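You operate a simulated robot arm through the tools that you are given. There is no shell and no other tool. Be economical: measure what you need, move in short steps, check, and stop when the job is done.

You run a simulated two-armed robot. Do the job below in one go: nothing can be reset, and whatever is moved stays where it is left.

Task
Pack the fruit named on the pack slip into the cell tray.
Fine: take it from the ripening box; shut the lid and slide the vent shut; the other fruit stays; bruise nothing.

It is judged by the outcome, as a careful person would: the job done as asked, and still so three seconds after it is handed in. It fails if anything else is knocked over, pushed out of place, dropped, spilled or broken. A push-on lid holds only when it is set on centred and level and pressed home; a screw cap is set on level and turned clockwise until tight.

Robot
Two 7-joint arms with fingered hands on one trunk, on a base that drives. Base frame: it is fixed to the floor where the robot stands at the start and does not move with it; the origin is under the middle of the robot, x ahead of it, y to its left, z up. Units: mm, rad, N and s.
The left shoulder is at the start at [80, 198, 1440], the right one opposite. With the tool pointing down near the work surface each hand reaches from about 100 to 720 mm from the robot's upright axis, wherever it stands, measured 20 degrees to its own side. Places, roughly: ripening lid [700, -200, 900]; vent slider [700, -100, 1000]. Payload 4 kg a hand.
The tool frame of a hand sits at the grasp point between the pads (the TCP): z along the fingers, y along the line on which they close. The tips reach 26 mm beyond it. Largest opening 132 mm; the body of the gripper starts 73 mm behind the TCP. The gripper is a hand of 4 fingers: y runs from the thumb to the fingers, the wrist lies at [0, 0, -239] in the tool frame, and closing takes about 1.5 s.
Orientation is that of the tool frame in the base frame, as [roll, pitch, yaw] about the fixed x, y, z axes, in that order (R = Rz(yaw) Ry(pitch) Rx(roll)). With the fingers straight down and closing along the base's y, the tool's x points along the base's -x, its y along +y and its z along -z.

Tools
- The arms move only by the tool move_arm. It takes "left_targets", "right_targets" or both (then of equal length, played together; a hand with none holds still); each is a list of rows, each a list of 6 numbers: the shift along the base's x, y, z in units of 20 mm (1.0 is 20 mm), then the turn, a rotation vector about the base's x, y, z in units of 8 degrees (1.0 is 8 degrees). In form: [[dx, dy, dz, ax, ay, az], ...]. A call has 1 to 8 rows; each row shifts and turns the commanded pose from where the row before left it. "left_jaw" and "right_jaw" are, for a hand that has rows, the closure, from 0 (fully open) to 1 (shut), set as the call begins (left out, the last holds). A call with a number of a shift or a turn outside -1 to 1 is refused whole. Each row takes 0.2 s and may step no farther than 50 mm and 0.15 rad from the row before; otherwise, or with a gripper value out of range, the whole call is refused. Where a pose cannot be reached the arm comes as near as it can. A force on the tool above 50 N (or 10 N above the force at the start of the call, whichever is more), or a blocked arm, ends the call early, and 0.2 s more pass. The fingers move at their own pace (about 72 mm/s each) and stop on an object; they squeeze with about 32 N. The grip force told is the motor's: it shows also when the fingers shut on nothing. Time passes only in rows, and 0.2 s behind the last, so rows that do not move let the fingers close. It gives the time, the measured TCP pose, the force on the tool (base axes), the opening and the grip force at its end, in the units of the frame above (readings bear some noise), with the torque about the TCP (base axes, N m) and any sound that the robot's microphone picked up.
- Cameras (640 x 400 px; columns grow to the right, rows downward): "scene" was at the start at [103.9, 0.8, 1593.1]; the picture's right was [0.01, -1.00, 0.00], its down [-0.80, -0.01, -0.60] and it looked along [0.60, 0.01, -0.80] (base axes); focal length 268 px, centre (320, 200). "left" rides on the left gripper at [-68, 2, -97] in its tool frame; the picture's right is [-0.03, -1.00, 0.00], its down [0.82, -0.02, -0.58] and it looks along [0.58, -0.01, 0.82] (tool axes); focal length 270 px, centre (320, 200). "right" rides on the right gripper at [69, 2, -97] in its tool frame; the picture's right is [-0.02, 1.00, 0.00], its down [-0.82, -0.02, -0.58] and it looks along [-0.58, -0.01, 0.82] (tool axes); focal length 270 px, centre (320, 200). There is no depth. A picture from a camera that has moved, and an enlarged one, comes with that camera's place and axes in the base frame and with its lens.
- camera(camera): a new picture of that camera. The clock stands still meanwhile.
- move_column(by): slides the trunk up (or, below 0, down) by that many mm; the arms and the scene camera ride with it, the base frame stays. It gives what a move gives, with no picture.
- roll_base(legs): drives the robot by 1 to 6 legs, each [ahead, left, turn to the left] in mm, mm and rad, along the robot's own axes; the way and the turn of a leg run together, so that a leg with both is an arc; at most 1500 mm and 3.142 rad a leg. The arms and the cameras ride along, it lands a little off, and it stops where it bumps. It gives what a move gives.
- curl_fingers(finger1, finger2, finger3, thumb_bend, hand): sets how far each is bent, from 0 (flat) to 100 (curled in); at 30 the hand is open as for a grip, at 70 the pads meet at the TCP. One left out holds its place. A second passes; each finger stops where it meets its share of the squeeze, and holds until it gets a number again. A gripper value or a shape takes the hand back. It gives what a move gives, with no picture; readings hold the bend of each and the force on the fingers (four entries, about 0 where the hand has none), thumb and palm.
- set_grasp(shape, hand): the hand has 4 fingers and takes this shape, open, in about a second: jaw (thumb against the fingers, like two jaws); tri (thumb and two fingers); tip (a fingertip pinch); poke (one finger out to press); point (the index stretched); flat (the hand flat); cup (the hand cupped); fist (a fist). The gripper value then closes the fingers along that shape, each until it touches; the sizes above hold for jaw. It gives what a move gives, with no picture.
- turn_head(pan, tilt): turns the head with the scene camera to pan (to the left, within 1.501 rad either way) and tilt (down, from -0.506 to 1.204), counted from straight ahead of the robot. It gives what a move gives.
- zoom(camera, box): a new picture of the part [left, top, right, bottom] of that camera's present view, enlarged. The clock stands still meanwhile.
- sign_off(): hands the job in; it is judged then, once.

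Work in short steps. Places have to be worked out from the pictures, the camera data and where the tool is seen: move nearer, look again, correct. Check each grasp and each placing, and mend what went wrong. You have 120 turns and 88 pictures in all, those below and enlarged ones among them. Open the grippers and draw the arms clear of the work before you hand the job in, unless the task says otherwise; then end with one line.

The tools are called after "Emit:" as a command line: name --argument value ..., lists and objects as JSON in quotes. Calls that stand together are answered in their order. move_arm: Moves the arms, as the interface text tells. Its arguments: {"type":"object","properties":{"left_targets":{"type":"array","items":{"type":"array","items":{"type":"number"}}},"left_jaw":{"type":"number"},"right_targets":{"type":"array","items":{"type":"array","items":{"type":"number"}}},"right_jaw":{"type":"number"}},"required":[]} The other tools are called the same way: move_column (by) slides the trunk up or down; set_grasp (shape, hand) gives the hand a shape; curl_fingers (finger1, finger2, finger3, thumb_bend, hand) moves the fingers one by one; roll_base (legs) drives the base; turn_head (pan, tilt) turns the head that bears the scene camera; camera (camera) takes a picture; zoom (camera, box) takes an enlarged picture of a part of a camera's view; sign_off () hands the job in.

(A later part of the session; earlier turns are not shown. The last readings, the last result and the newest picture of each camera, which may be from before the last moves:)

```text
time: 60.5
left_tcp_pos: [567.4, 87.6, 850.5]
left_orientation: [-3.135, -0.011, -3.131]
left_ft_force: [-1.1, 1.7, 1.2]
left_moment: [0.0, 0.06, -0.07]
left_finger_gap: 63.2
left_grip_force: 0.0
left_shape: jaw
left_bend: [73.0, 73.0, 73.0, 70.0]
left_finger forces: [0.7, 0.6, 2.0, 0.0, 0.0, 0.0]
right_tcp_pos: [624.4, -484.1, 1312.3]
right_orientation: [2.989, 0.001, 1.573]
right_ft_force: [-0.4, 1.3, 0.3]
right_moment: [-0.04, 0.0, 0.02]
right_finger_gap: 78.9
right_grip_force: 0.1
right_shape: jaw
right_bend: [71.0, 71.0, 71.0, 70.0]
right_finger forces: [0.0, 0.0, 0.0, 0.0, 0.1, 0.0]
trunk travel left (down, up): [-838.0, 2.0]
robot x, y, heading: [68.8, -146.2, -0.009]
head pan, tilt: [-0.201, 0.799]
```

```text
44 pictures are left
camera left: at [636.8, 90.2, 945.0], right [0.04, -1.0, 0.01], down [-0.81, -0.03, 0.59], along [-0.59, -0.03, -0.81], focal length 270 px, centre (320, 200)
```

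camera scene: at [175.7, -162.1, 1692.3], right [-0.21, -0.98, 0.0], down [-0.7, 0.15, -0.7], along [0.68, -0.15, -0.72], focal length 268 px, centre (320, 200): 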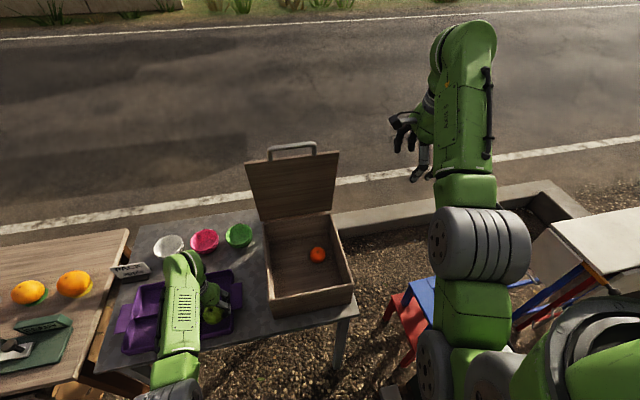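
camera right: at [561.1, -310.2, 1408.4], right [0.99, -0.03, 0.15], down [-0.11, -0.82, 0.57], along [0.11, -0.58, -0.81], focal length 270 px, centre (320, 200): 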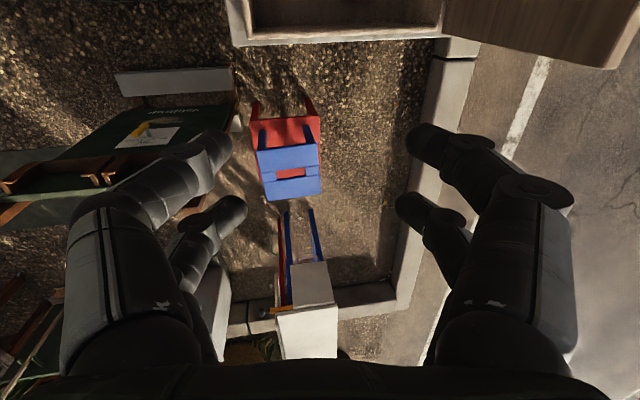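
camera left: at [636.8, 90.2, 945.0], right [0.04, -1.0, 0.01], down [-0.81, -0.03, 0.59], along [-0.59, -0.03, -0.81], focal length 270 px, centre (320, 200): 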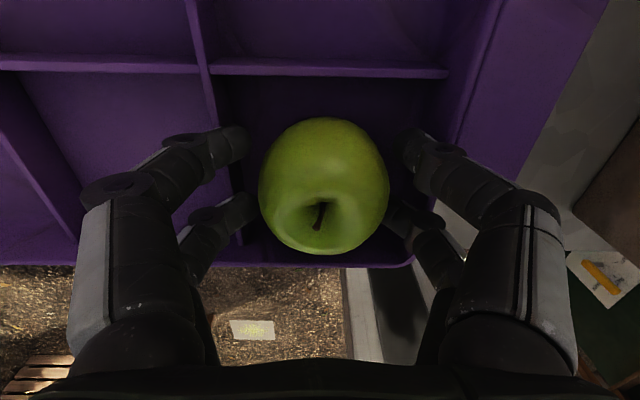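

The apple is freed; the tray seems to have shifted a few mm as the fingers opened, so I don't open further. I lift slowly and check.

Emit:
move_arm --left_targets '[[0, 0.1, 0.3, 0, 0, 0], [0, 0, 0.4, 0, 0, 0], [0, 0, 0, 0, 0, 0]]'

Emit:
camera --camera "left"

```text
time: 61.3
left_tcp_pos: [566.9, 90.6, 865.2]
left_orientation: [-3.137, -0.011, -3.132]
left_ft_force: [-0.1, -0.2, 0.2]
left_moment: [-0.01, 0.01, 0.04]
left_finger_gap: 65.4
left_grip_force: 0.0
left_shape: jaw
left_bend: [73.0, 73.0, 73.0, 70.0]
left_finger forces: [0.1, 0.1, 0.0, 0.0, 0.1, 0.0]
right_tcp_pos: [624.6, -484.4, 1312.0]
right_orientation: [2.991, -0.001, 1.573]
right_ft_force: [0.3, 0.4, 0.7]
right_moment: [0.05, -0.02, 0.05]
right_finger_gap: 78.8
right_grip_force: 0.0
right_shape: jaw
right_bend: [71.0, 71.0, 71.0, 70.0]
right_finger forces: [0.1, 0.1, 0.1, 0.0, 0.0, 0.0]
trunk travel left (down, up): [-838.0, 2.0]
robot x, y, heading: [65.7, -143.4, -0.007]
head pan, tilt: [-0.201, 0.799]
```

```text
43 pictures are left
camera left: at [637.3, 92.6, 960.8], right [0.04, -1.0, 0.01], down [-0.81, -0.03, 0.59], along [-0.59, -0.03, -0.81], focal length 270 px, centre (320, 200)
```

left: 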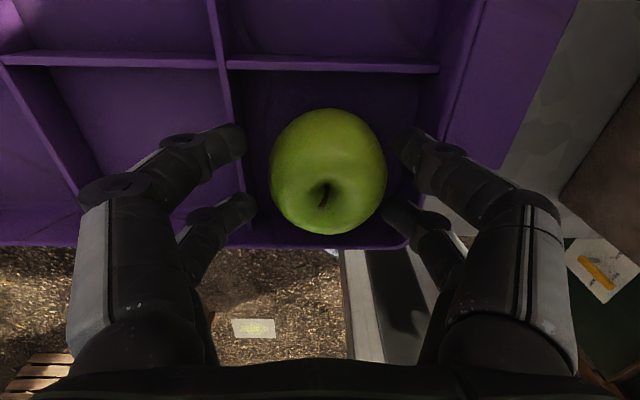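

Apple stays in the cell. Lift the hand straight up, then back away.

Emit:
move_arm --left_targets '[[0, 0, 0.6, 0, 0, 0], [0, 0, 1, 0, 0, 0], [0, 0, 1, 0, 0, 0], [0, 0, 1, 0, 0, 0], [0, 0, 1, 0, 0, 0], [0, 0, 1, 0, 0, 0], [0, 0, 1, 0, 0, 0], [-0.5, 0.5, 0.5, 0, 0, 0]]'

Emit:
move_arm --left_targets '[[-1, 0.5, 0, 0, 0, 0], [-1, 0.5, 0, 0, 0, 0], [-1, 0.5, 0, 0, 0, 0], [-1, 0.5, 0, 0, 0, 0], [-1, 0.5, 0, 0, 0, 0]]'

Emit:
camera --camera "scene"

Emit:
camera --camera "left"

```text
time: 63.1
left_tcp_pos: [556.4, 100.9, 1008.5]
left_orientation: [-3.136, -0.011, -3.13]
left_ft_force: [0.0, -0.3, -0.4]
left_moment: [0.02, -0.03, 0.01]
left_finger_gap: 65.5
left_grip_force: 0.1
left_shape: jaw
left_bend: [73.0, 73.0, 73.0, 70.0]
left_finger forces: [0.0, 0.1, 0.0, 0.0, 0.1, 0.1]
right_tcp_pos: [623.9, -484.1, 1312.1]
right_orientation: [2.991, 0.001, 1.572]
right_ft_force: [0.0, -0.6, -0.2]
right_moment: [-0.01, 0.02, -0.01]
right_finger_gap: 78.7
right_grip_force: 0.0
right_shape: jaw
right_bend: [71.0, 71.0, 71.0, 70.0]
right_finger forces: [0.1, 0.1, 0.1, 0.0, 0.0, 0.0]
trunk travel left (down, up): [-838.0, 2.0]
robot x, y, heading: [66.0, -145.6, -0.005]
head pan, tilt: [-0.201, 0.799]
```

```text
time: 64.3
left_tcp_pos: [455.4, 152.5, 1006.8]
left_orientation: [-3.136, -0.009, -3.131]
left_ft_force: [0.1, 0.3, 0.7]
left_moment: [-0.03, -0.06, 0.01]
left_finger_gap: 65.4
left_grip_force: 0.1
left_shape: jaw
left_bend: [73.0, 73.0, 73.0, 70.0]
left_finger forces: [0.0, 0.0, 0.0, 0.1, 0.1, 0.1]
right_tcp_pos: [625.1, -484.5, 1312.7]
right_orientation: [2.99, 0.0, 1.572]
right_ft_force: [-0.3, 0.2, 0.0]
right_moment: [0.01, -0.01, 0.03]
right_finger_gap: 78.8
right_grip_force: 0.0
right_shape: jaw
right_bend: [71.0, 71.0, 71.0, 70.0]
right_finger forces: [0.0, 0.1, 0.1, 0.0, 0.0, 0.0]
trunk travel left (down, up): [-838.0, 2.0]
robot x, y, heading: [67.7, -144.8, -0.012]
head pan, tilt: [-0.201, 0.799]
```

```text
42 pictures are left
camera scene: at [174.3, -162.2, 1692.4], right [-0.21, -0.98, 0.0], down [-0.7, 0.15, -0.7], along [0.68, -0.15, -0.72], focal length 268 px, centre (320, 200)
```

scene: 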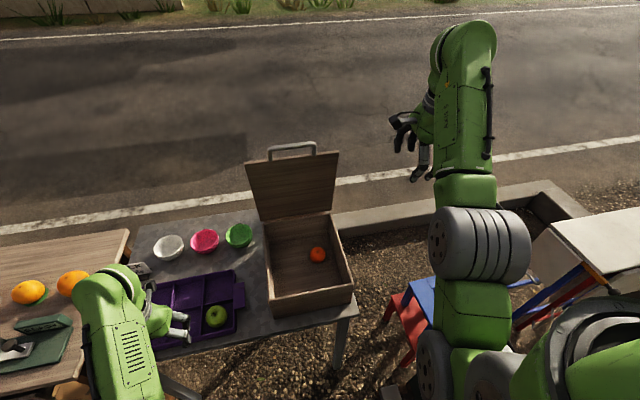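

```text
41 pictures are left
camera left: at [526.4, 153.9, 1102.8], right [0.04, -1.0, 0.01], down [-0.81, -0.03, 0.59], along [-0.58, -0.03, -0.81], focal length 270 px, centre (320, 200)
```

left: 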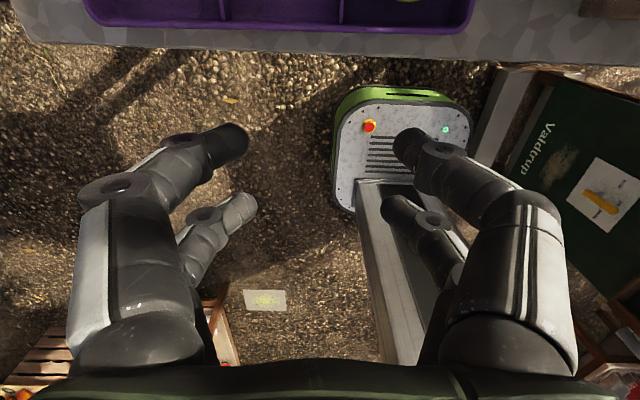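

The apple sits in the cell. To close the lid I return the base to where the right arm worked well, then bring the right hand back above the handle bar.

Emit:
roll_base --legs '[[-47, 107, 0]]'

Emit:
turn_head --pan -0.3 --tilt 0.65

Emit:
camera --camera "scene"

```text
time: 65.5
left_tcp_pos: [413.2, 255.2, 1007.1]
left_orientation: [-3.141, -0.011, -3.13]
left_ft_force: [0.2, -0.8, 0.0]
left_moment: [0.03, 0.05, -0.01]
left_finger_gap: 65.4
left_grip_force: 0.2
left_shape: jaw
left_bend: [73.0, 73.0, 73.0, 70.0]
left_finger forces: [0.0, 0.1, 0.0, 0.0, 0.1, 0.0]
right_tcp_pos: [580.9, -382.0, 1306.8]
right_orientation: [2.993, -0.008, 1.572]
right_ft_force: [0.2, -0.7, -0.3]
right_moment: [0.06, 0.04, 0.0]
right_finger_gap: 78.8
right_grip_force: 0.1
right_shape: jaw
right_bend: [71.0, 71.0, 71.0, 70.0]
right_finger forces: [0.0, 0.1, 0.1, 0.1, 0.0, 0.0]
trunk travel left (down, up): [-838.0, 2.0]
robot x, y, heading: [15.7, -34.3, -0.009]
head pan, tilt: [-0.201, 0.799]
```

```text
time: 66.2
left_tcp_pos: [411.5, 258.3, 1006.3]
left_orientation: [-3.138, -0.013, -3.132]
left_ft_force: [-0.2, 0.3, 0.6]
left_moment: [0.0, 0.05, -0.02]
left_finger_gap: 65.5
left_grip_force: 0.1
left_shape: jaw
left_bend: [73.0, 73.0, 73.0, 70.0]
left_finger forces: [0.0, 0.0, 0.1, 0.0, 0.1, 0.0]
right_tcp_pos: [580.4, -379.7, 1311.3]
right_orientation: [2.991, -0.004, 1.574]
right_ft_force: [-0.5, -0.7, 0.1]
right_moment: [0.01, 0.0, 0.01]
right_finger_gap: 78.6
right_grip_force: 0.1
right_shape: jaw
right_bend: [71.0, 71.0, 71.0, 70.0]
right_finger forces: [0.0, 0.0, 0.0, 0.0, 0.1, 0.0]
trunk travel left (down, up): [-838.0, 2.0]
robot x, y, heading: [24.0, -38.9, -0.008]
head pan, tilt: [-0.3, 0.649]
```

```text
40 pictures are left
camera scene: at [135.5, -67.5, 1704.6], right [-0.31, -0.95, 0.0], down [-0.58, 0.19, -0.8], along [0.76, -0.24, -0.61], focal length 268 px, centre (320, 200)
```

scene: 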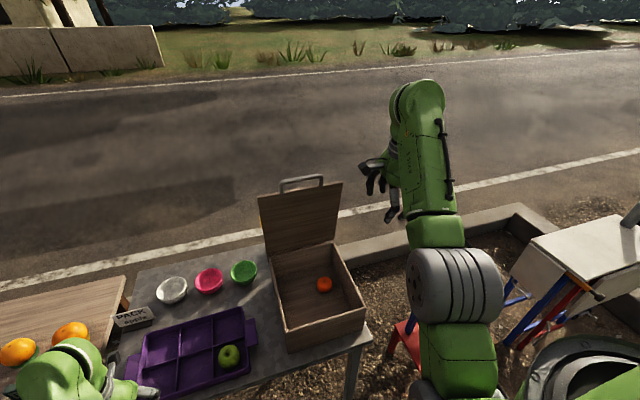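

The lid is unchanged. I retrace the right hand to above the bar.

Emit:
move_arm --right_targets '[[0.5, 1, 0.7, 0, 0, 0], [0.6, 1, 0.7, 0, 0, 0], [0.7, 1, 0.5, 0, 0, 0], [0.7, 1, 0.4, 0, 0, 0], [0.7, 1, 0.3, 0, 0, 0], [0.7, 1, 0.2, 0, 0, 0], [0.8, 1, 0, 0, 0, 0], [0.8, 1, 0, 0, 0, 0]]'

Emit:
move_arm --right_targets '[[0.9, 0.2, 0, 0, 0, 0], [0.9, 0, 0, 0, 0, 0], [0.9, 0, 0, 0, 0, 0], [0.85, 0, 0, 0, 0, 0], [0, 0, 0, 0, 0, 0]]'

Emit:
camera --camera "right"

```text
time: 68.0
left_tcp_pos: [412.1, 262.7, 1006.7]
left_orientation: [-3.134, -0.011, -3.13]
left_ft_force: [0.8, 0.6, 0.2]
left_moment: [0.01, 0.01, 0.0]
left_finger_gap: 65.2
left_grip_force: 0.1
left_shape: jaw
left_bend: [73.0, 73.0, 73.0, 70.0]
left_finger forces: [0.0, 0.0, 0.0, 0.0, 0.0, 0.0]
right_tcp_pos: [692.3, -214.5, 1360.5]
right_orientation: [2.993, 0.001, 1.572]
right_ft_force: [0.4, 0.1, -0.1]
right_moment: [-0.01, 0.04, 0.03]
right_finger_gap: 78.9
right_grip_force: 0.2
right_shape: jaw
right_bend: [71.0, 71.0, 71.0, 70.0]
right_finger forces: [0.0, 0.1, 0.0, 0.1, 0.0, 0.0]
right hand out of reach, approached as far as the arm can: row 2
trunk travel left (down, up): [-838.0, 2.0]
robot x, y, heading: [20.7, -38.9, -0.01]
head pan, tilt: [-0.3, 0.649]
```

```text
time: 69.2
left_tcp_pos: [410.1, 261.2, 1006.6]
left_orientation: [-3.135, -0.01, -3.129]
left_ft_force: [0.9, 0.1, -0.3]
left_moment: [-0.03, 0.04, 0.01]
left_finger_gap: 65.3
left_grip_force: 0.0
left_shape: jaw
left_bend: [73.0, 73.0, 73.0, 70.0]
left_finger forces: [0.0, 0.0, 0.1, 0.0, 0.0, 0.1]
right_tcp_pos: [755.3, -213.8, 1361.4]
right_orientation: [2.988, 0.0, 1.572]
right_ft_force: [0.2, 0.0, 0.5]
right_moment: [-0.01, 0.0, 0.03]
right_finger_gap: 78.7
right_grip_force: 0.0
right_shape: jaw
right_bend: [71.0, 71.0, 71.0, 70.0]
right_finger forces: [0.0, 0.1, 0.1, 0.0, 0.0, 0.0]
right hand out of reach, approached as far as the arm can: row 4
trunk travel left (down, up): [-838.0, 2.0]
robot x, y, heading: [19.9, -36.8, -0.009]
head pan, tilt: [-0.3, 0.649]
```

```text
39 pictures are left
camera right: at [740.5, -145.1, 1458.2], right [0.99, -0.02, 0.15], down [-0.11, -0.82, 0.57], along [0.11, -0.58, -0.81], focal length 270 px, centre (320, 200)
```

right: 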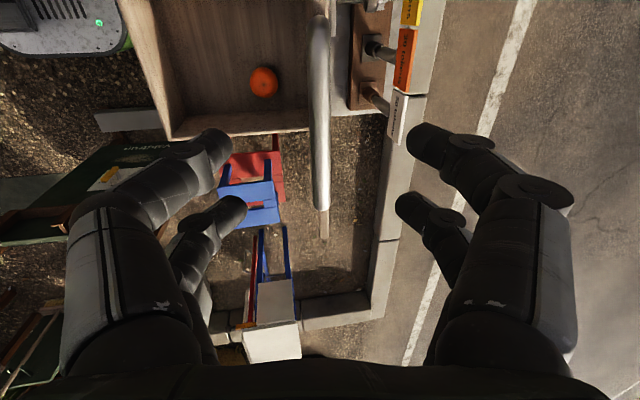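

The bar lies centred between the fingers at x ≈ 764. I descend to the former cage height and close.

Emit:
move_arm --right_targets '[[0, 0, -1, 0, 0, 0], [0, 0, -1, 0, 0, 0], [0, 0, -1, 0, 0, 0], [0, 0, -0.85, 0, 0, 0], [0, 0, 0, 0, 0, 0]]'

Emit:
move_arm --right_targets '[[0, 0, 0, 0, 0, 0], [0, 0, 0, 0, 0, 0], [0, 0, 0, 0, 0, 0], [0, 0, 0, 0, 0, 0], [0, 0, 0, 0, 0, 0]]' --right_jaw 0.95

Emit:
camera --camera "right"

```text
time: 70.4
left_tcp_pos: [410.2, 261.0, 1006.4]
left_orientation: [-3.135, -0.01, -3.129]
left_ft_force: [0.5, -0.3, 0.1]
left_moment: [0.0, 0.04, 0.0]
left_finger_gap: 65.3
left_grip_force: 0.1
left_shape: jaw
left_bend: [73.0, 73.0, 73.0, 70.0]
left_finger forces: [0.1, 0.0, 0.0, 0.0, 0.0, 0.1]
right_tcp_pos: [752.5, -213.1, 1282.5]
right_orientation: [2.989, 0.0, 1.572]
right_ft_force: [-0.3, -0.3, -0.7]
right_moment: [0.0, -0.02, -0.02]
right_finger_gap: 78.7
right_grip_force: 0.1
right_shape: jaw
right_bend: [71.0, 71.0, 71.0, 70.0]
right_finger forces: [0.0, 0.1, 0.0, 0.0, 0.1, 0.0]
trunk travel left (down, up): [-838.0, 2.0]
robot x, y, heading: [21.0, -35.3, -0.011]
head pan, tilt: [-0.3, 0.649]
```

```text
time: 71.6
left_tcp_pos: [411.5, 260.4, 1006.7]
left_orientation: [-3.136, -0.012, -3.129]
left_ft_force: [0.2, -0.3, -0.2]
left_moment: [0.03, -0.01, 0.0]
left_finger_gap: 65.6
left_grip_force: 0.1
left_shape: jaw
left_bend: [73.0, 73.0, 73.0, 70.0]
left_finger forces: [0.0, 0.1, 0.1, 0.1, 0.0, 0.0]
right_tcp_pos: [753.5, -213.2, 1283.0]
right_orientation: [2.991, -0.001, 1.571]
right_ft_force: [0.5, 0.6, 0.1]
right_moment: [-0.01, 0.01, 0.01]
right_finger_gap: 7.2
right_grip_force: 0.1
right_shape: jaw
right_bend: [71.0, 71.0, 71.0, 70.0]
right_finger forces: [0.5, 0.6, 0.0, 0.1, 0.0, 0.1]
trunk travel left (down, up): [-838.0, 2.0]
robot x, y, heading: [21.9, -37.5, -0.01]
head pan, tilt: [-0.3, 0.649]
```

```text
38 pictures are left
camera right: at [738.8, -145.1, 1379.1], right [0.99, -0.02, 0.15], down [-0.11, -0.82, 0.57], along [0.11, -0.58, -0.81], focal length 270 px, centre (320, 200)
```

right: 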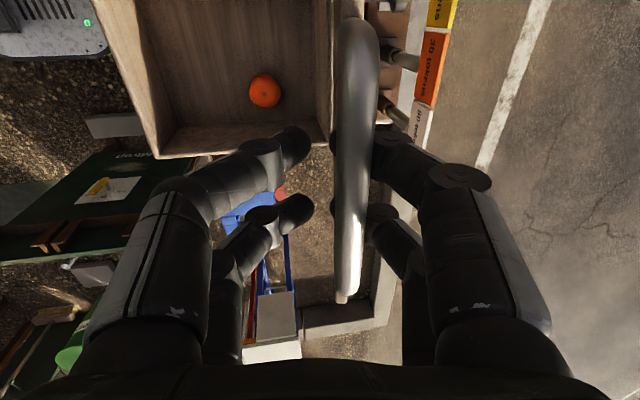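

Bar is caged. I shut fully and pull forward and down along the arc for four rows.

Emit:
move_arm --right_targets '[[0, 0, 0, 0, 0, 0], [-0.949, 0, -0.215, 0, 0, 0], [-0.935, 0, -0.269, 0, 0, 0], [-0.918, 0, -0.322, 0, 0, 0], [-0.898, 0, -0.375, 0, 0, 0]]' --right_jaw 1.0

Emit:
camera --camera "right"

```text
time: 72.8
left_tcp_pos: [412.2, 260.9, 1005.7]
left_orientation: [-3.136, -0.011, -3.128]
left_ft_force: [0.5, -0.3, 0.3]
left_moment: [0.03, 0.01, -0.01]
left_finger_gap: 65.3
left_grip_force: 0.0
left_shape: jaw
left_bend: [73.0, 73.0, 73.0, 70.0]
left_finger forces: [0.0, 0.0, 0.1, 0.1, 0.0, 0.1]
right_tcp_pos: [681.7, -212.6, 1259.2]
right_orientation: [2.99, 0.0, 1.574]
right_ft_force: [2.0, -0.1, -1.9]
right_moment: [0.03, 0.02, 0.0]
right_finger_gap: 0.0
right_grip_force: 31.4
right_shape: jaw
right_bend: [71.0, 71.0, 63.0, 69.0]
right_finger forces: [0.0, 0.1, 0.1, 0.0, 0.0, 0.0]
trunk travel left (down, up): [-838.0, 2.0]
robot x, y, heading: [21.4, -40.6, -0.008]
head pan, tilt: [-0.3, 0.649]
```

```text
37 pictures are left
camera right: at [667.0, -145.2, 1357.7], right [0.99, -0.02, 0.15], down [-0.1, -0.82, 0.57], along [0.11, -0.58, -0.81], focal length 270 px, centre (320, 200)
```

right: 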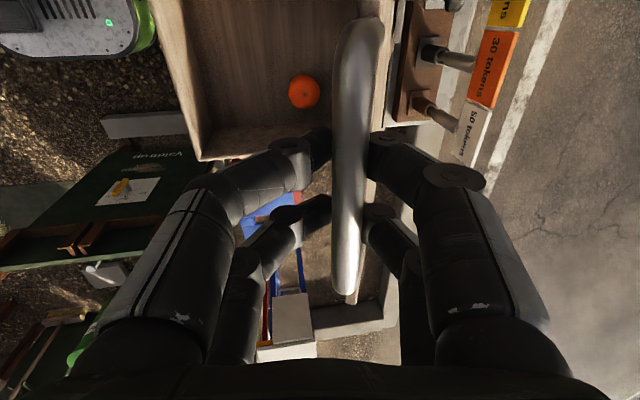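

Lid follows. Continue.

Emit:
move_arm --right_targets '[[-0.875, 0, -0.426, 0, 0, 0], [-0.849, 0, -0.475, 0, 0, 0], [-0.82, 0, -0.523, 0, 0, 0], [-0.789, 0, -0.57, 0, 0, 0], [-0.755, 0, -0.614, 0, 0, 0], [-0.718, 0, -0.657, 0, 0, 0], [-0.679, 0, -0.697, 0, 0, 0], [-0.638, 0, -0.735, 0, 0, 0]]'

Emit:
camera --camera "right"

```text
time: 74.6
left_tcp_pos: [410.5, 261.6, 1007.7]
left_orientation: [-3.138, -0.01, -3.129]
left_ft_force: [-0.4, 0.5, 0.0]
left_moment: [-0.01, -0.03, 0.0]
left_finger_gap: 65.6
left_grip_force: 0.0
left_shape: jaw
left_bend: [73.0, 73.0, 73.0, 70.0]
left_finger forces: [0.1, 0.0, 0.1, 0.1, 0.1, 0.0]
right_tcp_pos: [558.7, -212.5, 1166.2]
right_orientation: [2.991, 0.0, 1.572]
right_ft_force: [2.1, -0.1, -0.6]
right_moment: [-0.01, 0.03, -0.01]
right_finger_gap: 0.2
right_grip_force: 32.2
right_shape: jaw
right_bend: [71.0, 71.0, 63.0, 69.0]
right_finger forces: [0.9, 1.1, 0.0, 0.1, 0.0, 0.1]
trunk travel left (down, up): [-838.0, 2.0]
robot x, y, heading: [18.1, -36.2, -0.014]
head pan, tilt: [-0.3, 0.649]
```

```text
36 pictures are left
camera right: at [544.3, -144.5, 1263.5], right [0.99, -0.02, 0.15], down [-0.11, -0.82, 0.57], along [0.11, -0.58, -0.81], focal length 270 px, centre (320, 200)
```

right: 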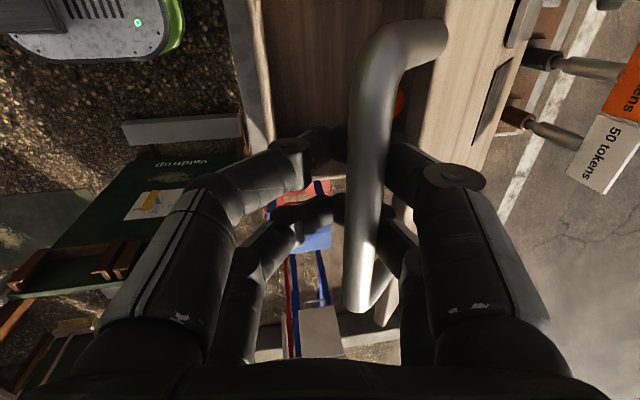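

The bar rides against the back fingers. Continue a few more rows and watch.

Emit:
move_arm --right_targets '[[-0.594, 0, -0.77, 0, 0, 0], [-0.549, 0, -0.803, 0, 0, 0], [-0.502, 0, -0.834, 0, 0, 0], [-0.453, 0, -0.861, 0, 0, 0]]'

Emit:
camera --camera "right"

```text
time: 75.6
left_tcp_pos: [411.0, 260.7, 1007.6]
left_orientation: [-3.134, -0.01, -3.129]
left_ft_force: [-0.4, -0.3, 0.4]
left_moment: [0.04, -0.01, -0.02]
left_finger_gap: 65.6
left_grip_force: 0.0
left_shape: jaw
left_bend: [73.0, 73.0, 73.0, 70.0]
left_finger forces: [0.0, 0.0, 0.1, 0.0, 0.0, 0.0]
right_tcp_pos: [516.2, -212.5, 1099.4]
right_orientation: [2.991, 0.001, 1.572]
right_ft_force: [0.6, 0.3, -1.3]
right_moment: [-0.05, 0.04, 0.02]
right_finger_gap: 0.1
right_grip_force: 31.5
right_shape: jaw
right_bend: [71.0, 71.0, 63.0, 69.0]
right_finger forces: [0.4, 0.5, 0.1, 0.0, 0.1, 0.0]
trunk travel left (down, up): [-838.0, 2.0]
robot x, y, heading: [19.9, -39.4, -0.011]
head pan, tilt: [-0.3, 0.649]
```

```text
35 pictures are left
camera right: at [501.6, -144.7, 1196.2], right [0.99, -0.02, 0.15], down [-0.11, -0.82, 0.57], along [0.11, -0.58, -0.81], focal length 270 px, centre (320, 200)
```

right: 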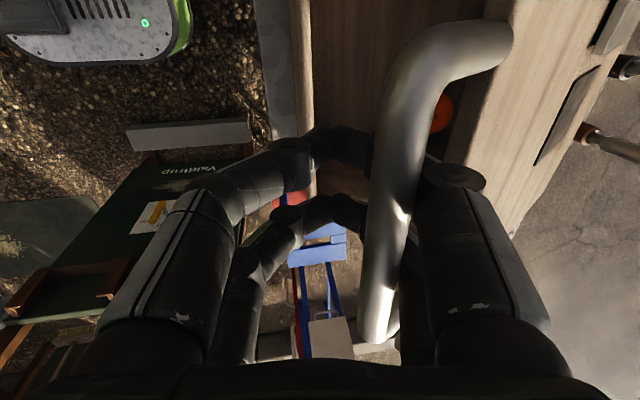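

The bar sits up near the palm, so the palm will press it down. I keep following the arc.

Emit:
move_arm --right_targets '[[-0.506, 0, -0.831, 0, 0, 0], [-0.458, 0, -0.859, 0, 0, 0], [-0.407, 0, -0.884, 0, 0, 0], [-0.3, 0, -0.906, 0, 0, 0]]'

Emit:
camera --camera "right"

Emit:
camera --camera "scene"

```text
time: 76.6
left_tcp_pos: [411.8, 261.8, 1007.7]
left_orientation: [-3.135, -0.01, -3.129]
left_ft_force: [-0.6, -0.4, -0.9]
left_moment: [-0.03, 0.0, 0.04]
left_finger_gap: 65.3
left_grip_force: 0.1
left_shape: jaw
left_bend: [73.0, 73.0, 73.0, 70.0]
left_finger forces: [0.0, 0.0, 0.0, 0.0, 0.0, 0.0]
right_tcp_pos: [482.9, -212.9, 1032.1]
right_orientation: [2.989, -0.001, 1.574]
right_ft_force: [0.2, 0.8, -0.5]
right_moment: [0.02, 0.02, 0.05]
right_finger_gap: 0.1
right_grip_force: 31.8
right_shape: jaw
right_bend: [71.0, 71.0, 63.0, 69.0]
right_finger forces: [0.4, 0.6, 0.0, 0.1, 0.0, 0.1]
trunk travel left (down, up): [-838.0, 2.0]
robot x, y, heading: [20.8, -37.0, -0.013]
head pan, tilt: [-0.3, 0.649]
```

```text
34 pictures are left
camera right: at [467.8, -144.3, 1128.3], right [0.99, -0.02, 0.15], down [-0.11, -0.82, 0.57], along [0.11, -0.58, -0.81], focal length 270 px, centre (320, 200)
```

right: 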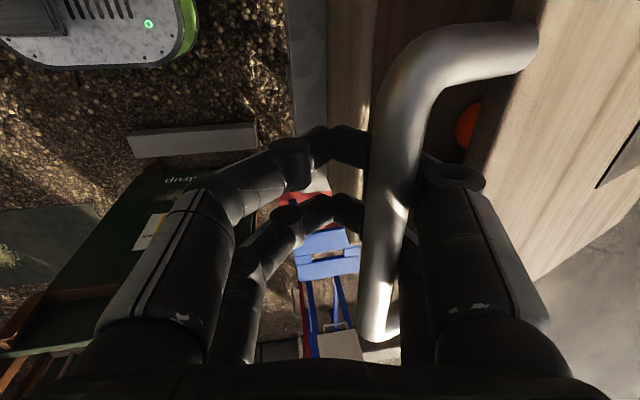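

```text
33 pictures are left
camera scene: at [133.4, -63.0, 1704.9], right [-0.31, -0.95, 0.0], down [-0.58, 0.18, -0.8], along [0.76, -0.24, -0.6], focal length 268 px, centre (320, 200)
```

scene: 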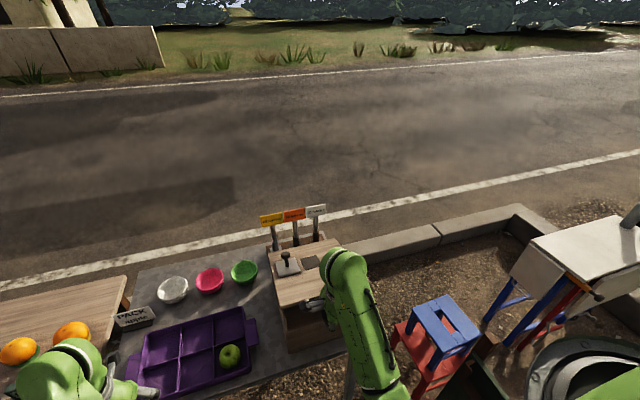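

Nearly there. Continue four rows.

Emit:
move_arm --right_targets '[[-0.25, 0, -0.925, 0, 0, 0], [-0.2, 0, -0.94, 0, 0, 0], [-0.15, 0, -0.953, 0, 0, 0], [-0.1, 0, -0.9, 0, 0, 0]]'

Emit:
camera --camera "right"

```text
time: 77.6
left_tcp_pos: [411.3, 261.5, 1007.6]
left_orientation: [-3.136, -0.01, -3.129]
left_ft_force: [0.0, 0.5, -0.1]
left_moment: [-0.02, -0.01, 0.02]
left_finger_gap: 65.7
left_grip_force: 0.0
left_shape: jaw
left_bend: [73.0, 73.0, 73.0, 70.0]
left_finger forces: [0.1, 0.1, 0.0, 0.0, 0.0, 0.1]
right_tcp_pos: [470.4, -212.0, 956.3]
right_orientation: [2.99, 0.0, 1.574]
right_ft_force: [-0.6, -0.9, 0.0]
right_moment: [0.02, 0.0, 0.0]
right_finger_gap: 0.4
right_grip_force: 31.9
right_shape: jaw
right_bend: [71.0, 71.0, 63.0, 69.0]
right_finger forces: [0.1, 0.0, 0.1, 0.0, 0.0, 0.0]
trunk travel left (down, up): [-838.0, 2.0]
robot x, y, heading: [20.3, -34.5, -0.012]
head pan, tilt: [-0.3, 0.649]
```

```text
32 pictures are left
camera right: at [454.5, -143.6, 1053.8], right [0.99, -0.02, 0.15], down [-0.11, -0.82, 0.57], along [0.11, -0.58, -0.81], focal length 270 px, centre (320, 200)
```

right: 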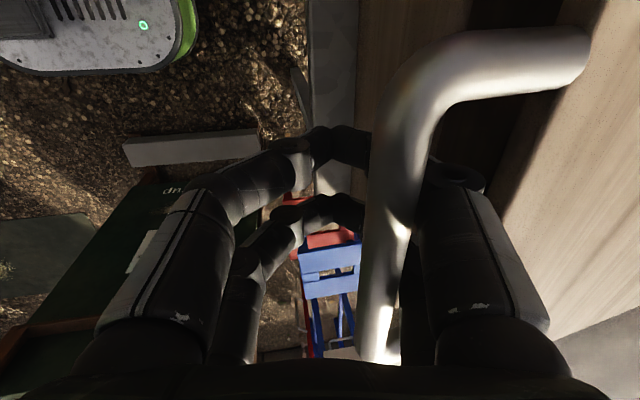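

Bar at about z 976, so some 20–40 mm to go. Lower further in small rows, watching force.

Emit:
move_arm --right_targets '[[0, 0, -0.5, 0, 0, 0], [0, 0, -0.5, 0, 0, 0], [0, 0, 0, 0, 0, 0]]'

Emit:
move_arm --right_targets '[[0, 0, -0.4, 0, 0, 0], [0, 0, 0, 0, 0, 0]]'

Emit:
camera --camera "right"

```text
time: 78.4
left_tcp_pos: [412.5, 261.5, 1006.5]
left_orientation: [-3.135, -0.01, -3.13]
left_ft_force: [0.5, 0.5, 0.3]
left_moment: [0.04, 0.02, 0.0]
left_finger_gap: 65.6
left_grip_force: 0.1
left_shape: jaw
left_bend: [73.0, 73.0, 73.0, 70.0]
left_finger forces: [0.0, 0.0, 0.0, 0.0, 0.0, 0.0]
right_tcp_pos: [467.6, -211.0, 937.5]
right_orientation: [2.991, 0.0, 1.573]
right_ft_force: [-0.3, 0.7, -0.1]
right_moment: [-0.04, 0.0, 0.02]
right_finger_gap: 0.0
right_grip_force: 32.1
right_shape: jaw
right_bend: [71.0, 71.0, 63.0, 69.0]
right_finger forces: [0.1, 0.2, 0.0, 0.0, 0.0, 0.1]
trunk travel left (down, up): [-838.0, 2.0]
robot x, y, heading: [24.6, -38.2, -0.01]
head pan, tilt: [-0.3, 0.649]
```

```text
time: 79.0
left_tcp_pos: [411.3, 261.3, 1007.2]
left_orientation: [-3.134, -0.01, -3.131]
left_ft_force: [-0.3, -0.1, -0.3]
left_moment: [0.0, -0.01, 0.0]
left_finger_gap: 65.5
left_grip_force: 0.0
left_shape: jaw
left_bend: [73.0, 73.0, 73.0, 70.0]
left_finger forces: [0.0, 0.1, 0.0, 0.0, 0.1, 0.0]
right_tcp_pos: [468.2, -210.7, 927.9]
right_orientation: [2.99, 0.0, 1.572]
right_ft_force: [0.0, -0.5, 0.2]
right_moment: [0.02, 0.0, -0.02]
right_finger_gap: 0.1
right_grip_force: 32.4
right_shape: jaw
right_bend: [71.0, 71.0, 63.0, 69.0]
right_finger forces: [0.0, 0.1, 0.1, 0.0, 0.0, 0.1]
trunk travel left (down, up): [-838.0, 2.0]
robot x, y, heading: [23.9, -35.6, -0.008]
head pan, tilt: [-0.3, 0.649]
```

```text
31 pictures are left
camera right: at [454.6, -143.2, 1025.6], right [0.99, -0.02, 0.15], down [-0.11, -0.82, 0.57], along [0.11, -0.58, -0.81], focal length 270 px, centre (320, 200)
```

right: 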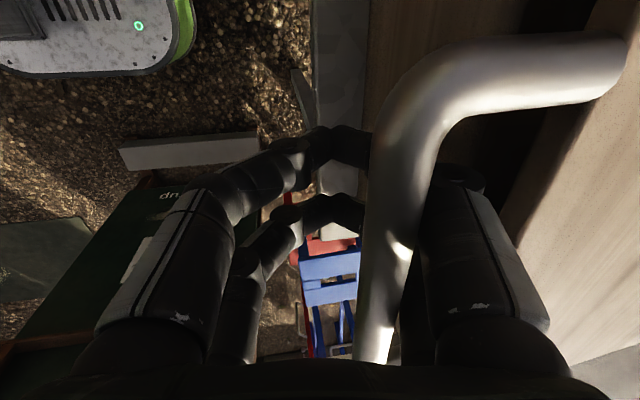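

I check the lid gap from the scene camera.

Emit:
zoom --camera "scene" --box '[250, 200, 400, 360]'

```text
2.50 times, centred on (325, 280) of scene
camera zoom: at [133.4, -62.9, 1704.9], right [-0.31, -0.95, 0.0], down [-0.58, 0.18, -0.8], along [0.76, -0.24, -0.6], focal length 671 px, centre (308, 0)
```

zoom: 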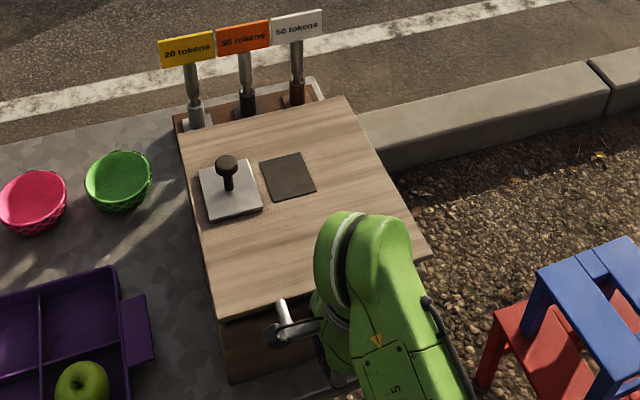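

The lid is still about 40 mm open at the front. I loosen the fingers, withdraw upward, then press the lid down from above.

Emit:
move_arm --right_targets '[[0.2, 0, 0, 0, 0, 0], [0.2, 0, 0, 0, 0, 0], [0, 0, 0, 0, 0, 0]]' --right_jaw 0.74

Emit:
camera --camera "right"

```text
time: 79.8
left_tcp_pos: [407.1, 261.5, 1009.0]
left_orientation: [-3.136, -0.006, -3.13]
left_ft_force: [0.1, 0.2, -0.2]
left_moment: [-0.01, -0.01, -0.02]
left_finger_gap: 65.7
left_grip_force: 0.0
left_shape: jaw
left_bend: [73.0, 73.0, 73.0, 70.0]
left_finger forces: [0.0, 0.1, 0.1, 0.0, 0.0, 0.1]
right_tcp_pos: [473.1, -211.3, 928.8]
right_orientation: [2.989, 0.001, 1.574]
right_ft_force: [-18.7, 0.9, -2.0]
right_moment: [-0.03, -0.72, 0.02]
right_finger_gap: 31.0
right_grip_force: 0.0
right_shape: jaw
right_bend: [73.0, 73.0, 73.0, 70.0]
right_finger forces: [8.9, 9.0, 0.0, 0.0, 0.0, 0.0]
trunk travel left (down, up): [-838.0, 2.0]
robot x, y, heading: [20.1, -36.9, -0.006]
head pan, tilt: [-0.3, 0.649]
```

```text
29 pictures are left
camera right: at [458.7, -143.6, 1026.2], right [0.99, -0.02, 0.15], down [-0.11, -0.82, 0.57], along [0.11, -0.58, -0.81], focal length 270 px, centre (320, 200)
```

right: 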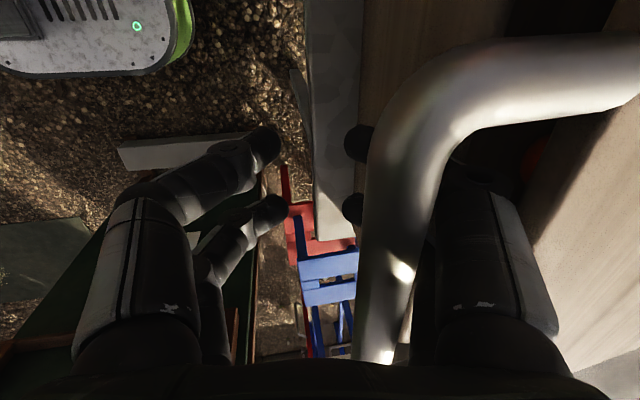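

The back fingers press something (−19 N in x). I shift back 10 mm and rise.

Emit:
move_arm --right_targets '[[-0.5, 0, 0, 0, 0, 0], [0, 0, 0.5, 0, 0, 0], [0, 0, 0, 0, 0, 0]]'

Emit:
camera --camera "right"

```text
time: 80.6
left_tcp_pos: [411.1, 260.7, 1007.3]
left_orientation: [-3.134, -0.012, -3.128]
left_ft_force: [-0.9, -0.1, 0.1]
left_moment: [-0.03, 0.01, 0.0]
left_finger_gap: 65.6
left_grip_force: 0.0
left_shape: jaw
left_bend: [73.0, 73.0, 73.0, 70.0]
left_finger forces: [0.1, 0.0, 0.1, 0.0, 0.1, 0.0]
right_tcp_pos: [469.5, -212.2, 942.2]
right_orientation: [2.988, -0.001, 1.572]
right_ft_force: [-2.9, -1.5, 0.9]
right_moment: [-0.01, -0.14, -0.04]
right_finger_gap: 33.8
right_grip_force: 0.1
right_shape: jaw
right_bend: [73.0, 73.0, 73.0, 70.0]
right_finger forces: [1.2, 1.6, 0.0, 0.0, 0.0, 0.0]
trunk travel left (down, up): [-838.0, 2.0]
robot x, y, heading: [24.1, -37.5, -0.01]
head pan, tilt: [-0.3, 0.649]
```

```text
28 pictures are left
camera right: at [453.4, -142.7, 1038.4], right [0.99, -0.02, 0.15], down [-0.11, -0.82, 0.57], along [0.11, -0.58, -0.81], focal length 270 px, centre (320, 200)
```

right: 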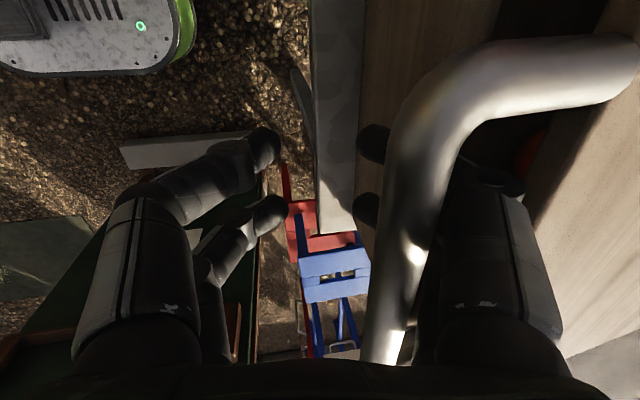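

The curled fingertips would catch the bar, and the knuckles touch the lid edge. I tilt the hand forward 20° so tips go in and knuckles back off, with a slight forward shift.

Emit:
move_arm --right_targets '[[-0.1, 0, 0, 0, -1, 0], [0.2, 0, 0, 0, -1, 0], [0.2, 0, 0, 0, -0.5, 0], [0, 0, 0, 0, 0, 0]]'

Emit:
camera --camera "right"

```text
time: 81.6
left_tcp_pos: [410.9, 261.0, 1007.3]
left_orientation: [-3.137, -0.011, -3.131]
left_ft_force: [2.1, -0.2, 0.4]
left_moment: [0.02, -0.02, 0.0]
left_finger_gap: 65.7
left_grip_force: 0.0
left_shape: jaw
left_bend: [73.0, 73.0, 73.0, 70.0]
left_finger forces: [0.0, 0.0, 0.1, 0.1, 0.0, 0.0]
right_tcp_pos: [474.1, -211.3, 940.3]
right_orientation: [2.64, 0.0, 1.572]
right_ft_force: [0.7, -0.6, 0.5]
right_moment: [0.0, -0.01, -0.02]
right_finger_gap: 34.4
right_grip_force: 0.2
right_shape: jaw
right_bend: [73.0, 73.0, 73.0, 70.0]
right_finger forces: [0.0, 0.1, 0.0, 0.0, 0.0, 0.0]
trunk travel left (down, up): [-838.0, 2.0]
robot x, y, heading: [21.0, -36.3, -0.014]
head pan, tilt: [-0.3, 0.649]
```

```text
27 pictures are left
camera right: at [426.6, -143.2, 1027.0], right [0.88, -0.02, 0.48], down [-0.29, -0.82, 0.5], along [0.38, -0.58, -0.72], focal length 270 px, centre (320, 200)
```

right: 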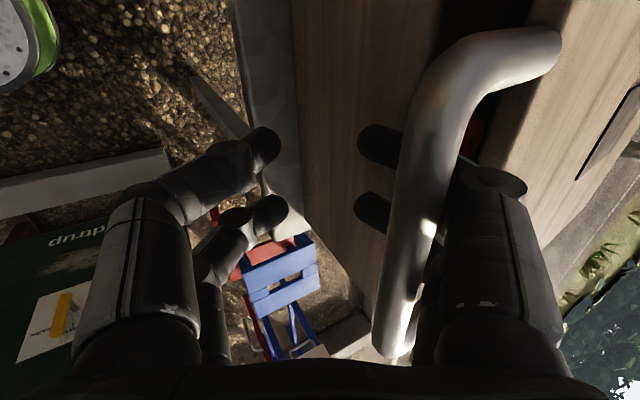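

All clear of contact. I rise nearly straight up out of the handle.

Emit:
move_arm --right_targets '[[0.1, 0, 0.4, 0, 0, 0], [0, 0, 0.5, 0, 0, 0], [-0.1, 0, 0.5, 0, 0, 0], [0, 0, 0, 0, 0, 0]]'

Emit:
camera --camera "right"

```text
time: 82.6
left_tcp_pos: [410.5, 261.6, 1006.7]
left_orientation: [-3.136, -0.009, -3.129]
left_ft_force: [0.3, 0.1, -0.3]
left_moment: [0.0, 0.0, 0.0]
left_finger_gap: 65.4
left_grip_force: 0.1
left_shape: jaw
left_bend: [73.0, 73.0, 73.0, 70.0]
left_finger forces: [0.0, 0.0, 0.1, 0.1, 0.0, 0.0]
right_tcp_pos: [471.9, -211.9, 969.0]
right_orientation: [2.642, -0.001, 1.572]
right_ft_force: [0.0, -0.7, 0.2]
right_moment: [-0.02, 0.02, 0.01]
right_finger_gap: 34.3
right_grip_force: 0.1
right_shape: jaw
right_bend: [73.0, 73.0, 73.0, 70.0]
right_finger forces: [0.0, 0.0, 0.0, 0.0, 0.0, 0.0]
trunk travel left (down, up): [-838.0, 2.0]
robot x, y, heading: [23.7, -35.6, -0.008]
head pan, tilt: [-0.3, 0.649]
```

```text
26 pictures are left
camera right: at [425.9, -143.4, 1054.6], right [0.88, -0.02, 0.48], down [-0.29, -0.82, 0.5], along [0.38, -0.58, -0.72], focal length 270 px, centre (320, 200)
```

right: 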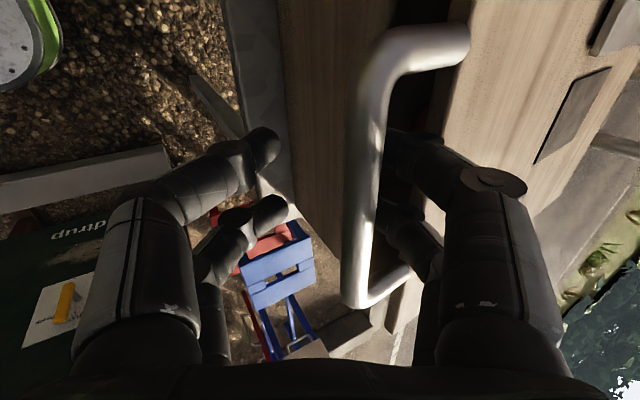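

Coming free. Rise further, then close the fingers and move over the lid's front edge.

Emit:
move_arm --right_targets '[[0, 0, 0.8, 0, 0, 0], [0, 0, 1, 0, 0, 0], [0, 0, 1, 0, 0, 0], [0, 0, 1, 0, 0, 0]]'

Emit:
move_arm --right_targets '[[0.9, 0, 0, 0, 0, 0], [0.9, 0, 0, 0, 0, 0], [0.9, 0, 0, 0, 0, 0], [0.9, 0, 0, 0, 0, 0], [0, 0, 0, 0, 0, 0]]' --right_jaw 1.0

Emit:
camera --camera "right"

```text
time: 83.6
left_tcp_pos: [411.5, 261.5, 1006.1]
left_orientation: [-3.135, -0.009, -3.13]
left_ft_force: [1.0, -0.4, 0.0]
left_moment: [-0.01, 0.0, 0.04]
left_finger_gap: 65.3
left_grip_force: 0.0
left_shape: jaw
left_bend: [73.0, 73.0, 73.0, 70.0]
left_finger forces: [0.1, 0.0, 0.1, 0.0, 0.0, 0.0]
right_tcp_pos: [473.2, -210.7, 1045.2]
right_orientation: [2.64, 0.0, 1.571]
right_ft_force: [-0.9, 0.0, -0.8]
right_moment: [0.02, 0.02, -0.02]
right_finger_gap: 34.2
right_grip_force: 0.0
right_shape: jaw
right_bend: [73.0, 73.0, 73.0, 70.0]
right_finger forces: [0.0, 0.1, 0.0, 0.1, 0.0, 0.0]
trunk travel left (down, up): [-838.0, 2.0]
robot x, y, heading: [19.4, -39.0, -0.011]
head pan, tilt: [-0.3, 0.649]
```

```text
time: 84.8
left_tcp_pos: [411.6, 260.6, 1007.1]
left_orientation: [-3.136, -0.011, -3.129]
left_ft_force: [0.2, -0.2, -0.9]
left_moment: [0.04, 0.0, 0.02]
left_finger_gap: 65.7
left_grip_force: 0.0
left_shape: jaw
left_bend: [73.0, 73.0, 73.0, 70.0]
left_finger forces: [0.0, 0.0, 0.0, 0.0, 0.0, 0.0]
right_tcp_pos: [545.3, -211.4, 1044.9]
right_orientation: [2.64, 0.0, 1.574]
right_ft_force: [0.0, 0.2, 0.5]
right_moment: [0.0, 0.01, -0.01]
right_finger_gap: 0.1
right_grip_force: 32.2
right_shape: jaw
right_bend: [62.0, 63.0, 63.0, 70.0]
right_finger forces: [0.0, 0.0, 0.0, 0.0, 0.0, 0.0]
trunk travel left (down, up): [-838.0, 2.0]
robot x, y, heading: [21.5, -35.5, -0.007]
head pan, tilt: [-0.3, 0.649]
```

```text
25 pictures are left
camera right: at [498.7, -143.5, 1131.4], right [0.88, -0.02, 0.48], down [-0.29, -0.82, 0.5], along [0.38, -0.58, -0.72], focal length 270 px, centre (320, 200)
```

right: 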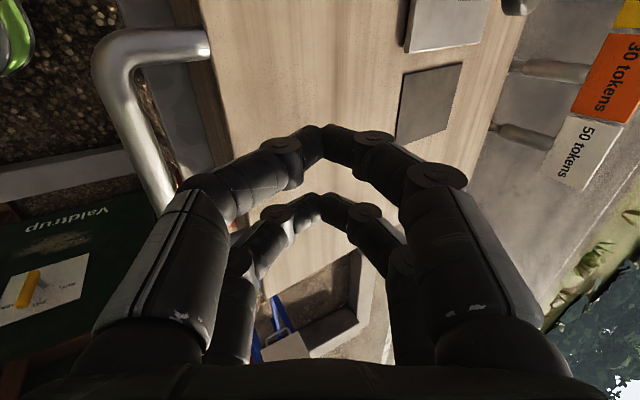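

Now press the lid down over its front area.

Emit:
move_arm --right_targets '[[0, 0, -1, 0, 0, 0], [0, 0, -0.8, 0, 0, 0], [0, 0, -0.7, 0, 0, 0], [0, 0, -0.6, 0, 0, 0], [0, 0, 0, 0, 0, 0]]'

Emit:
move_arm --right_targets '[[0, 0, -0.3, 0, 0, 0], [0, 0, -0.3, 0, 0, 0], [0, 0, 0, 0, 0, 0]]'

Emit:
zoom --camera "scene" --box '[250, 200, 400, 360]'

```text
time: 86.0
left_tcp_pos: [410.7, 261.3, 1006.9]
left_orientation: [-3.136, -0.011, -3.13]
left_ft_force: [-0.5, -0.6, -0.7]
left_moment: [0.01, 0.0, -0.01]
left_finger_gap: 65.7
left_grip_force: 0.0
left_shape: jaw
left_bend: [73.0, 73.0, 73.0, 70.0]
left_finger forces: [0.1, 0.0, 0.0, 0.1, 0.0, 0.0]
right_tcp_pos: [544.3, -210.7, 981.5]
right_orientation: [2.64, 0.0, 1.573]
right_ft_force: [0.8, 0.2, 0.7]
right_moment: [-0.02, 0.0, -0.02]
right_finger_gap: 0.0
right_grip_force: 31.5
right_shape: jaw
right_bend: [62.0, 63.0, 63.0, 70.0]
right_finger forces: [0.0, 0.0, 0.2, 0.0, 0.0, 0.0]
trunk travel left (down, up): [-838.0, 2.0]
robot x, y, heading: [19.8, -38.1, -0.014]
head pan, tilt: [-0.3, 0.649]
```

```text
time: 86.8
left_tcp_pos: [409.5, 261.6, 1007.8]
left_orientation: [-3.133, -0.009, -3.13]
left_ft_force: [-1.3, -0.5, -0.4]
left_moment: [-0.01, -0.01, -0.01]
left_finger_gap: 65.4
left_grip_force: 0.2
left_shape: jaw
left_bend: [73.0, 73.0, 73.0, 70.0]
left_finger forces: [0.0, 0.0, 0.1, 0.0, 0.1, 0.0]
right_tcp_pos: [544.8, -210.8, 973.5]
right_orientation: [2.636, 0.003, 1.572]
right_ft_force: [0.5, 0.1, 13.5]
right_moment: [0.05, -0.13, -0.02]
right_finger_gap: 0.0
right_grip_force: 31.7
right_shape: jaw
right_bend: [62.0, 63.0, 64.0, 69.0]
right_finger forces: [0.0, 0.0, 0.1, 0.0, 0.0, 0.0]
trunk travel left (down, up): [-838.0, 2.0]
robot x, y, heading: [23.0, -38.2, -0.012]
head pan, tilt: [-0.3, 0.649]
```

```text
2.50 times, centred on (325, 280) of scene
camera zoom: at [130.9, -62.0, 1705.3], right [-0.31, -0.95, 0.0], down [-0.57, 0.18, -0.8], along [0.76, -0.24, -0.6], focal length 671 px, centre (308, 0)
```

zoom: 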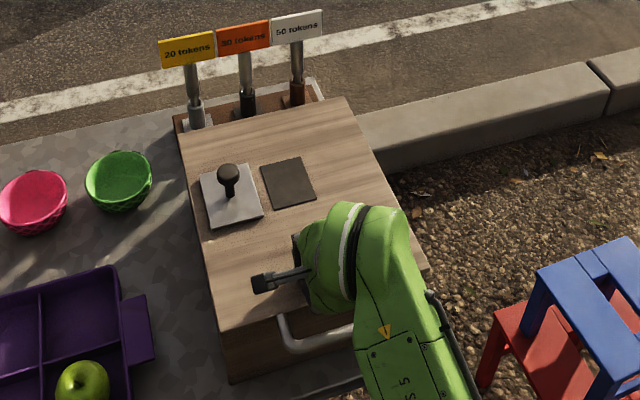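

The lid front is now at z 940: shut, with 13 N on its stop. Next the vent: knob near (706, -133), opening near (700, -213). I raise, straighten the hand, and move above the knob.

Emit:
move_arm --right_targets '[[0, 0, 1, 0, 0, 0], [0, 0, 1, 0, 0, 0], [0, 0, 1, 0, 1, 0], [0.5, 0.5, 1, 0, 1, 0], [1, 0.8, 0.5, 0, 1, 0], [1, 0.8, 0, 0, 0, 0], [1, 0.8, 0, 0, 0, 0], [1, 0.8, 0, 0, 0, 0]]' --right_jaw 0.6

Emit:
camera --camera "right"

Emit:
zoom --camera "scene" --box '[250, 200, 400, 360]'

```text
time: 88.6
left_tcp_pos: [410.9, 261.8, 1005.1]
left_orientation: [-3.134, -0.012, -3.129]
left_ft_force: [-0.2, 0.3, -0.5]
left_moment: [0.01, -0.01, 0.01]
left_finger_gap: 65.3
left_grip_force: 0.0
left_shape: jaw
left_bend: [73.0, 73.0, 73.0, 70.0]
left_finger forces: [0.0, 0.0, 0.0, 0.0, 0.0, 0.0]
right_tcp_pos: [632.9, -135.8, 1062.1]
right_orientation: [3.062, -0.001, 1.572]
right_ft_force: [-0.3, -1.0, -1.0]
right_moment: [-0.03, -0.02, -0.01]
right_finger_gap: 52.5
right_grip_force: 0.0
right_shape: jaw
right_bend: [73.0, 73.0, 73.0, 70.0]
right_finger forces: [0.1, 0.1, 0.0, 0.0, 0.0, 0.1]
trunk travel left (down, up): [-838.0, 2.0]
robot x, y, heading: [18.4, -34.6, -0.007]
head pan, tilt: [-0.3, 0.649]
```

```text
23 pictures are left
camera right: at [627.1, -67.6, 1159.9], right [1.0, -0.02, 0.08], down [-0.07, -0.82, 0.57], along [0.05, -0.58, -0.81], focal length 270 px, centre (320, 200)
```

right: 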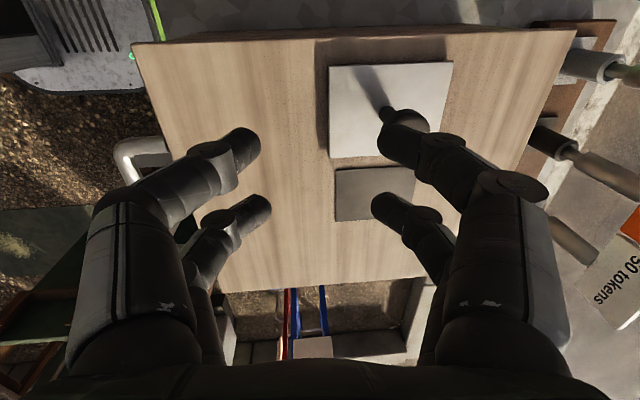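

```text
2.50 times, centred on (325, 280) of scene
camera zoom: at [135.0, -61.9, 1704.8], right [-0.31, -0.95, 0.0], down [-0.58, 0.18, -0.8], along [0.76, -0.24, -0.61], focal length 671 px, centre (308, 0)
```

zoom: 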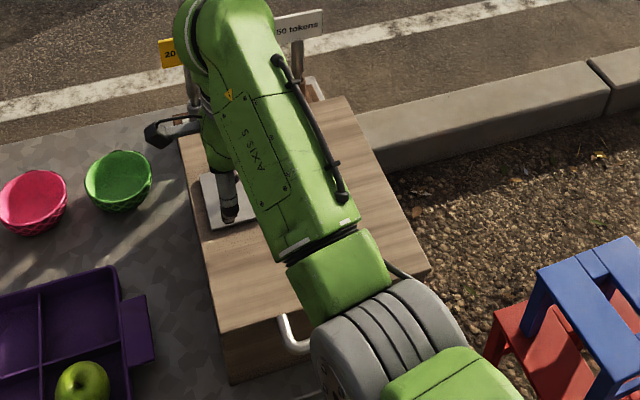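

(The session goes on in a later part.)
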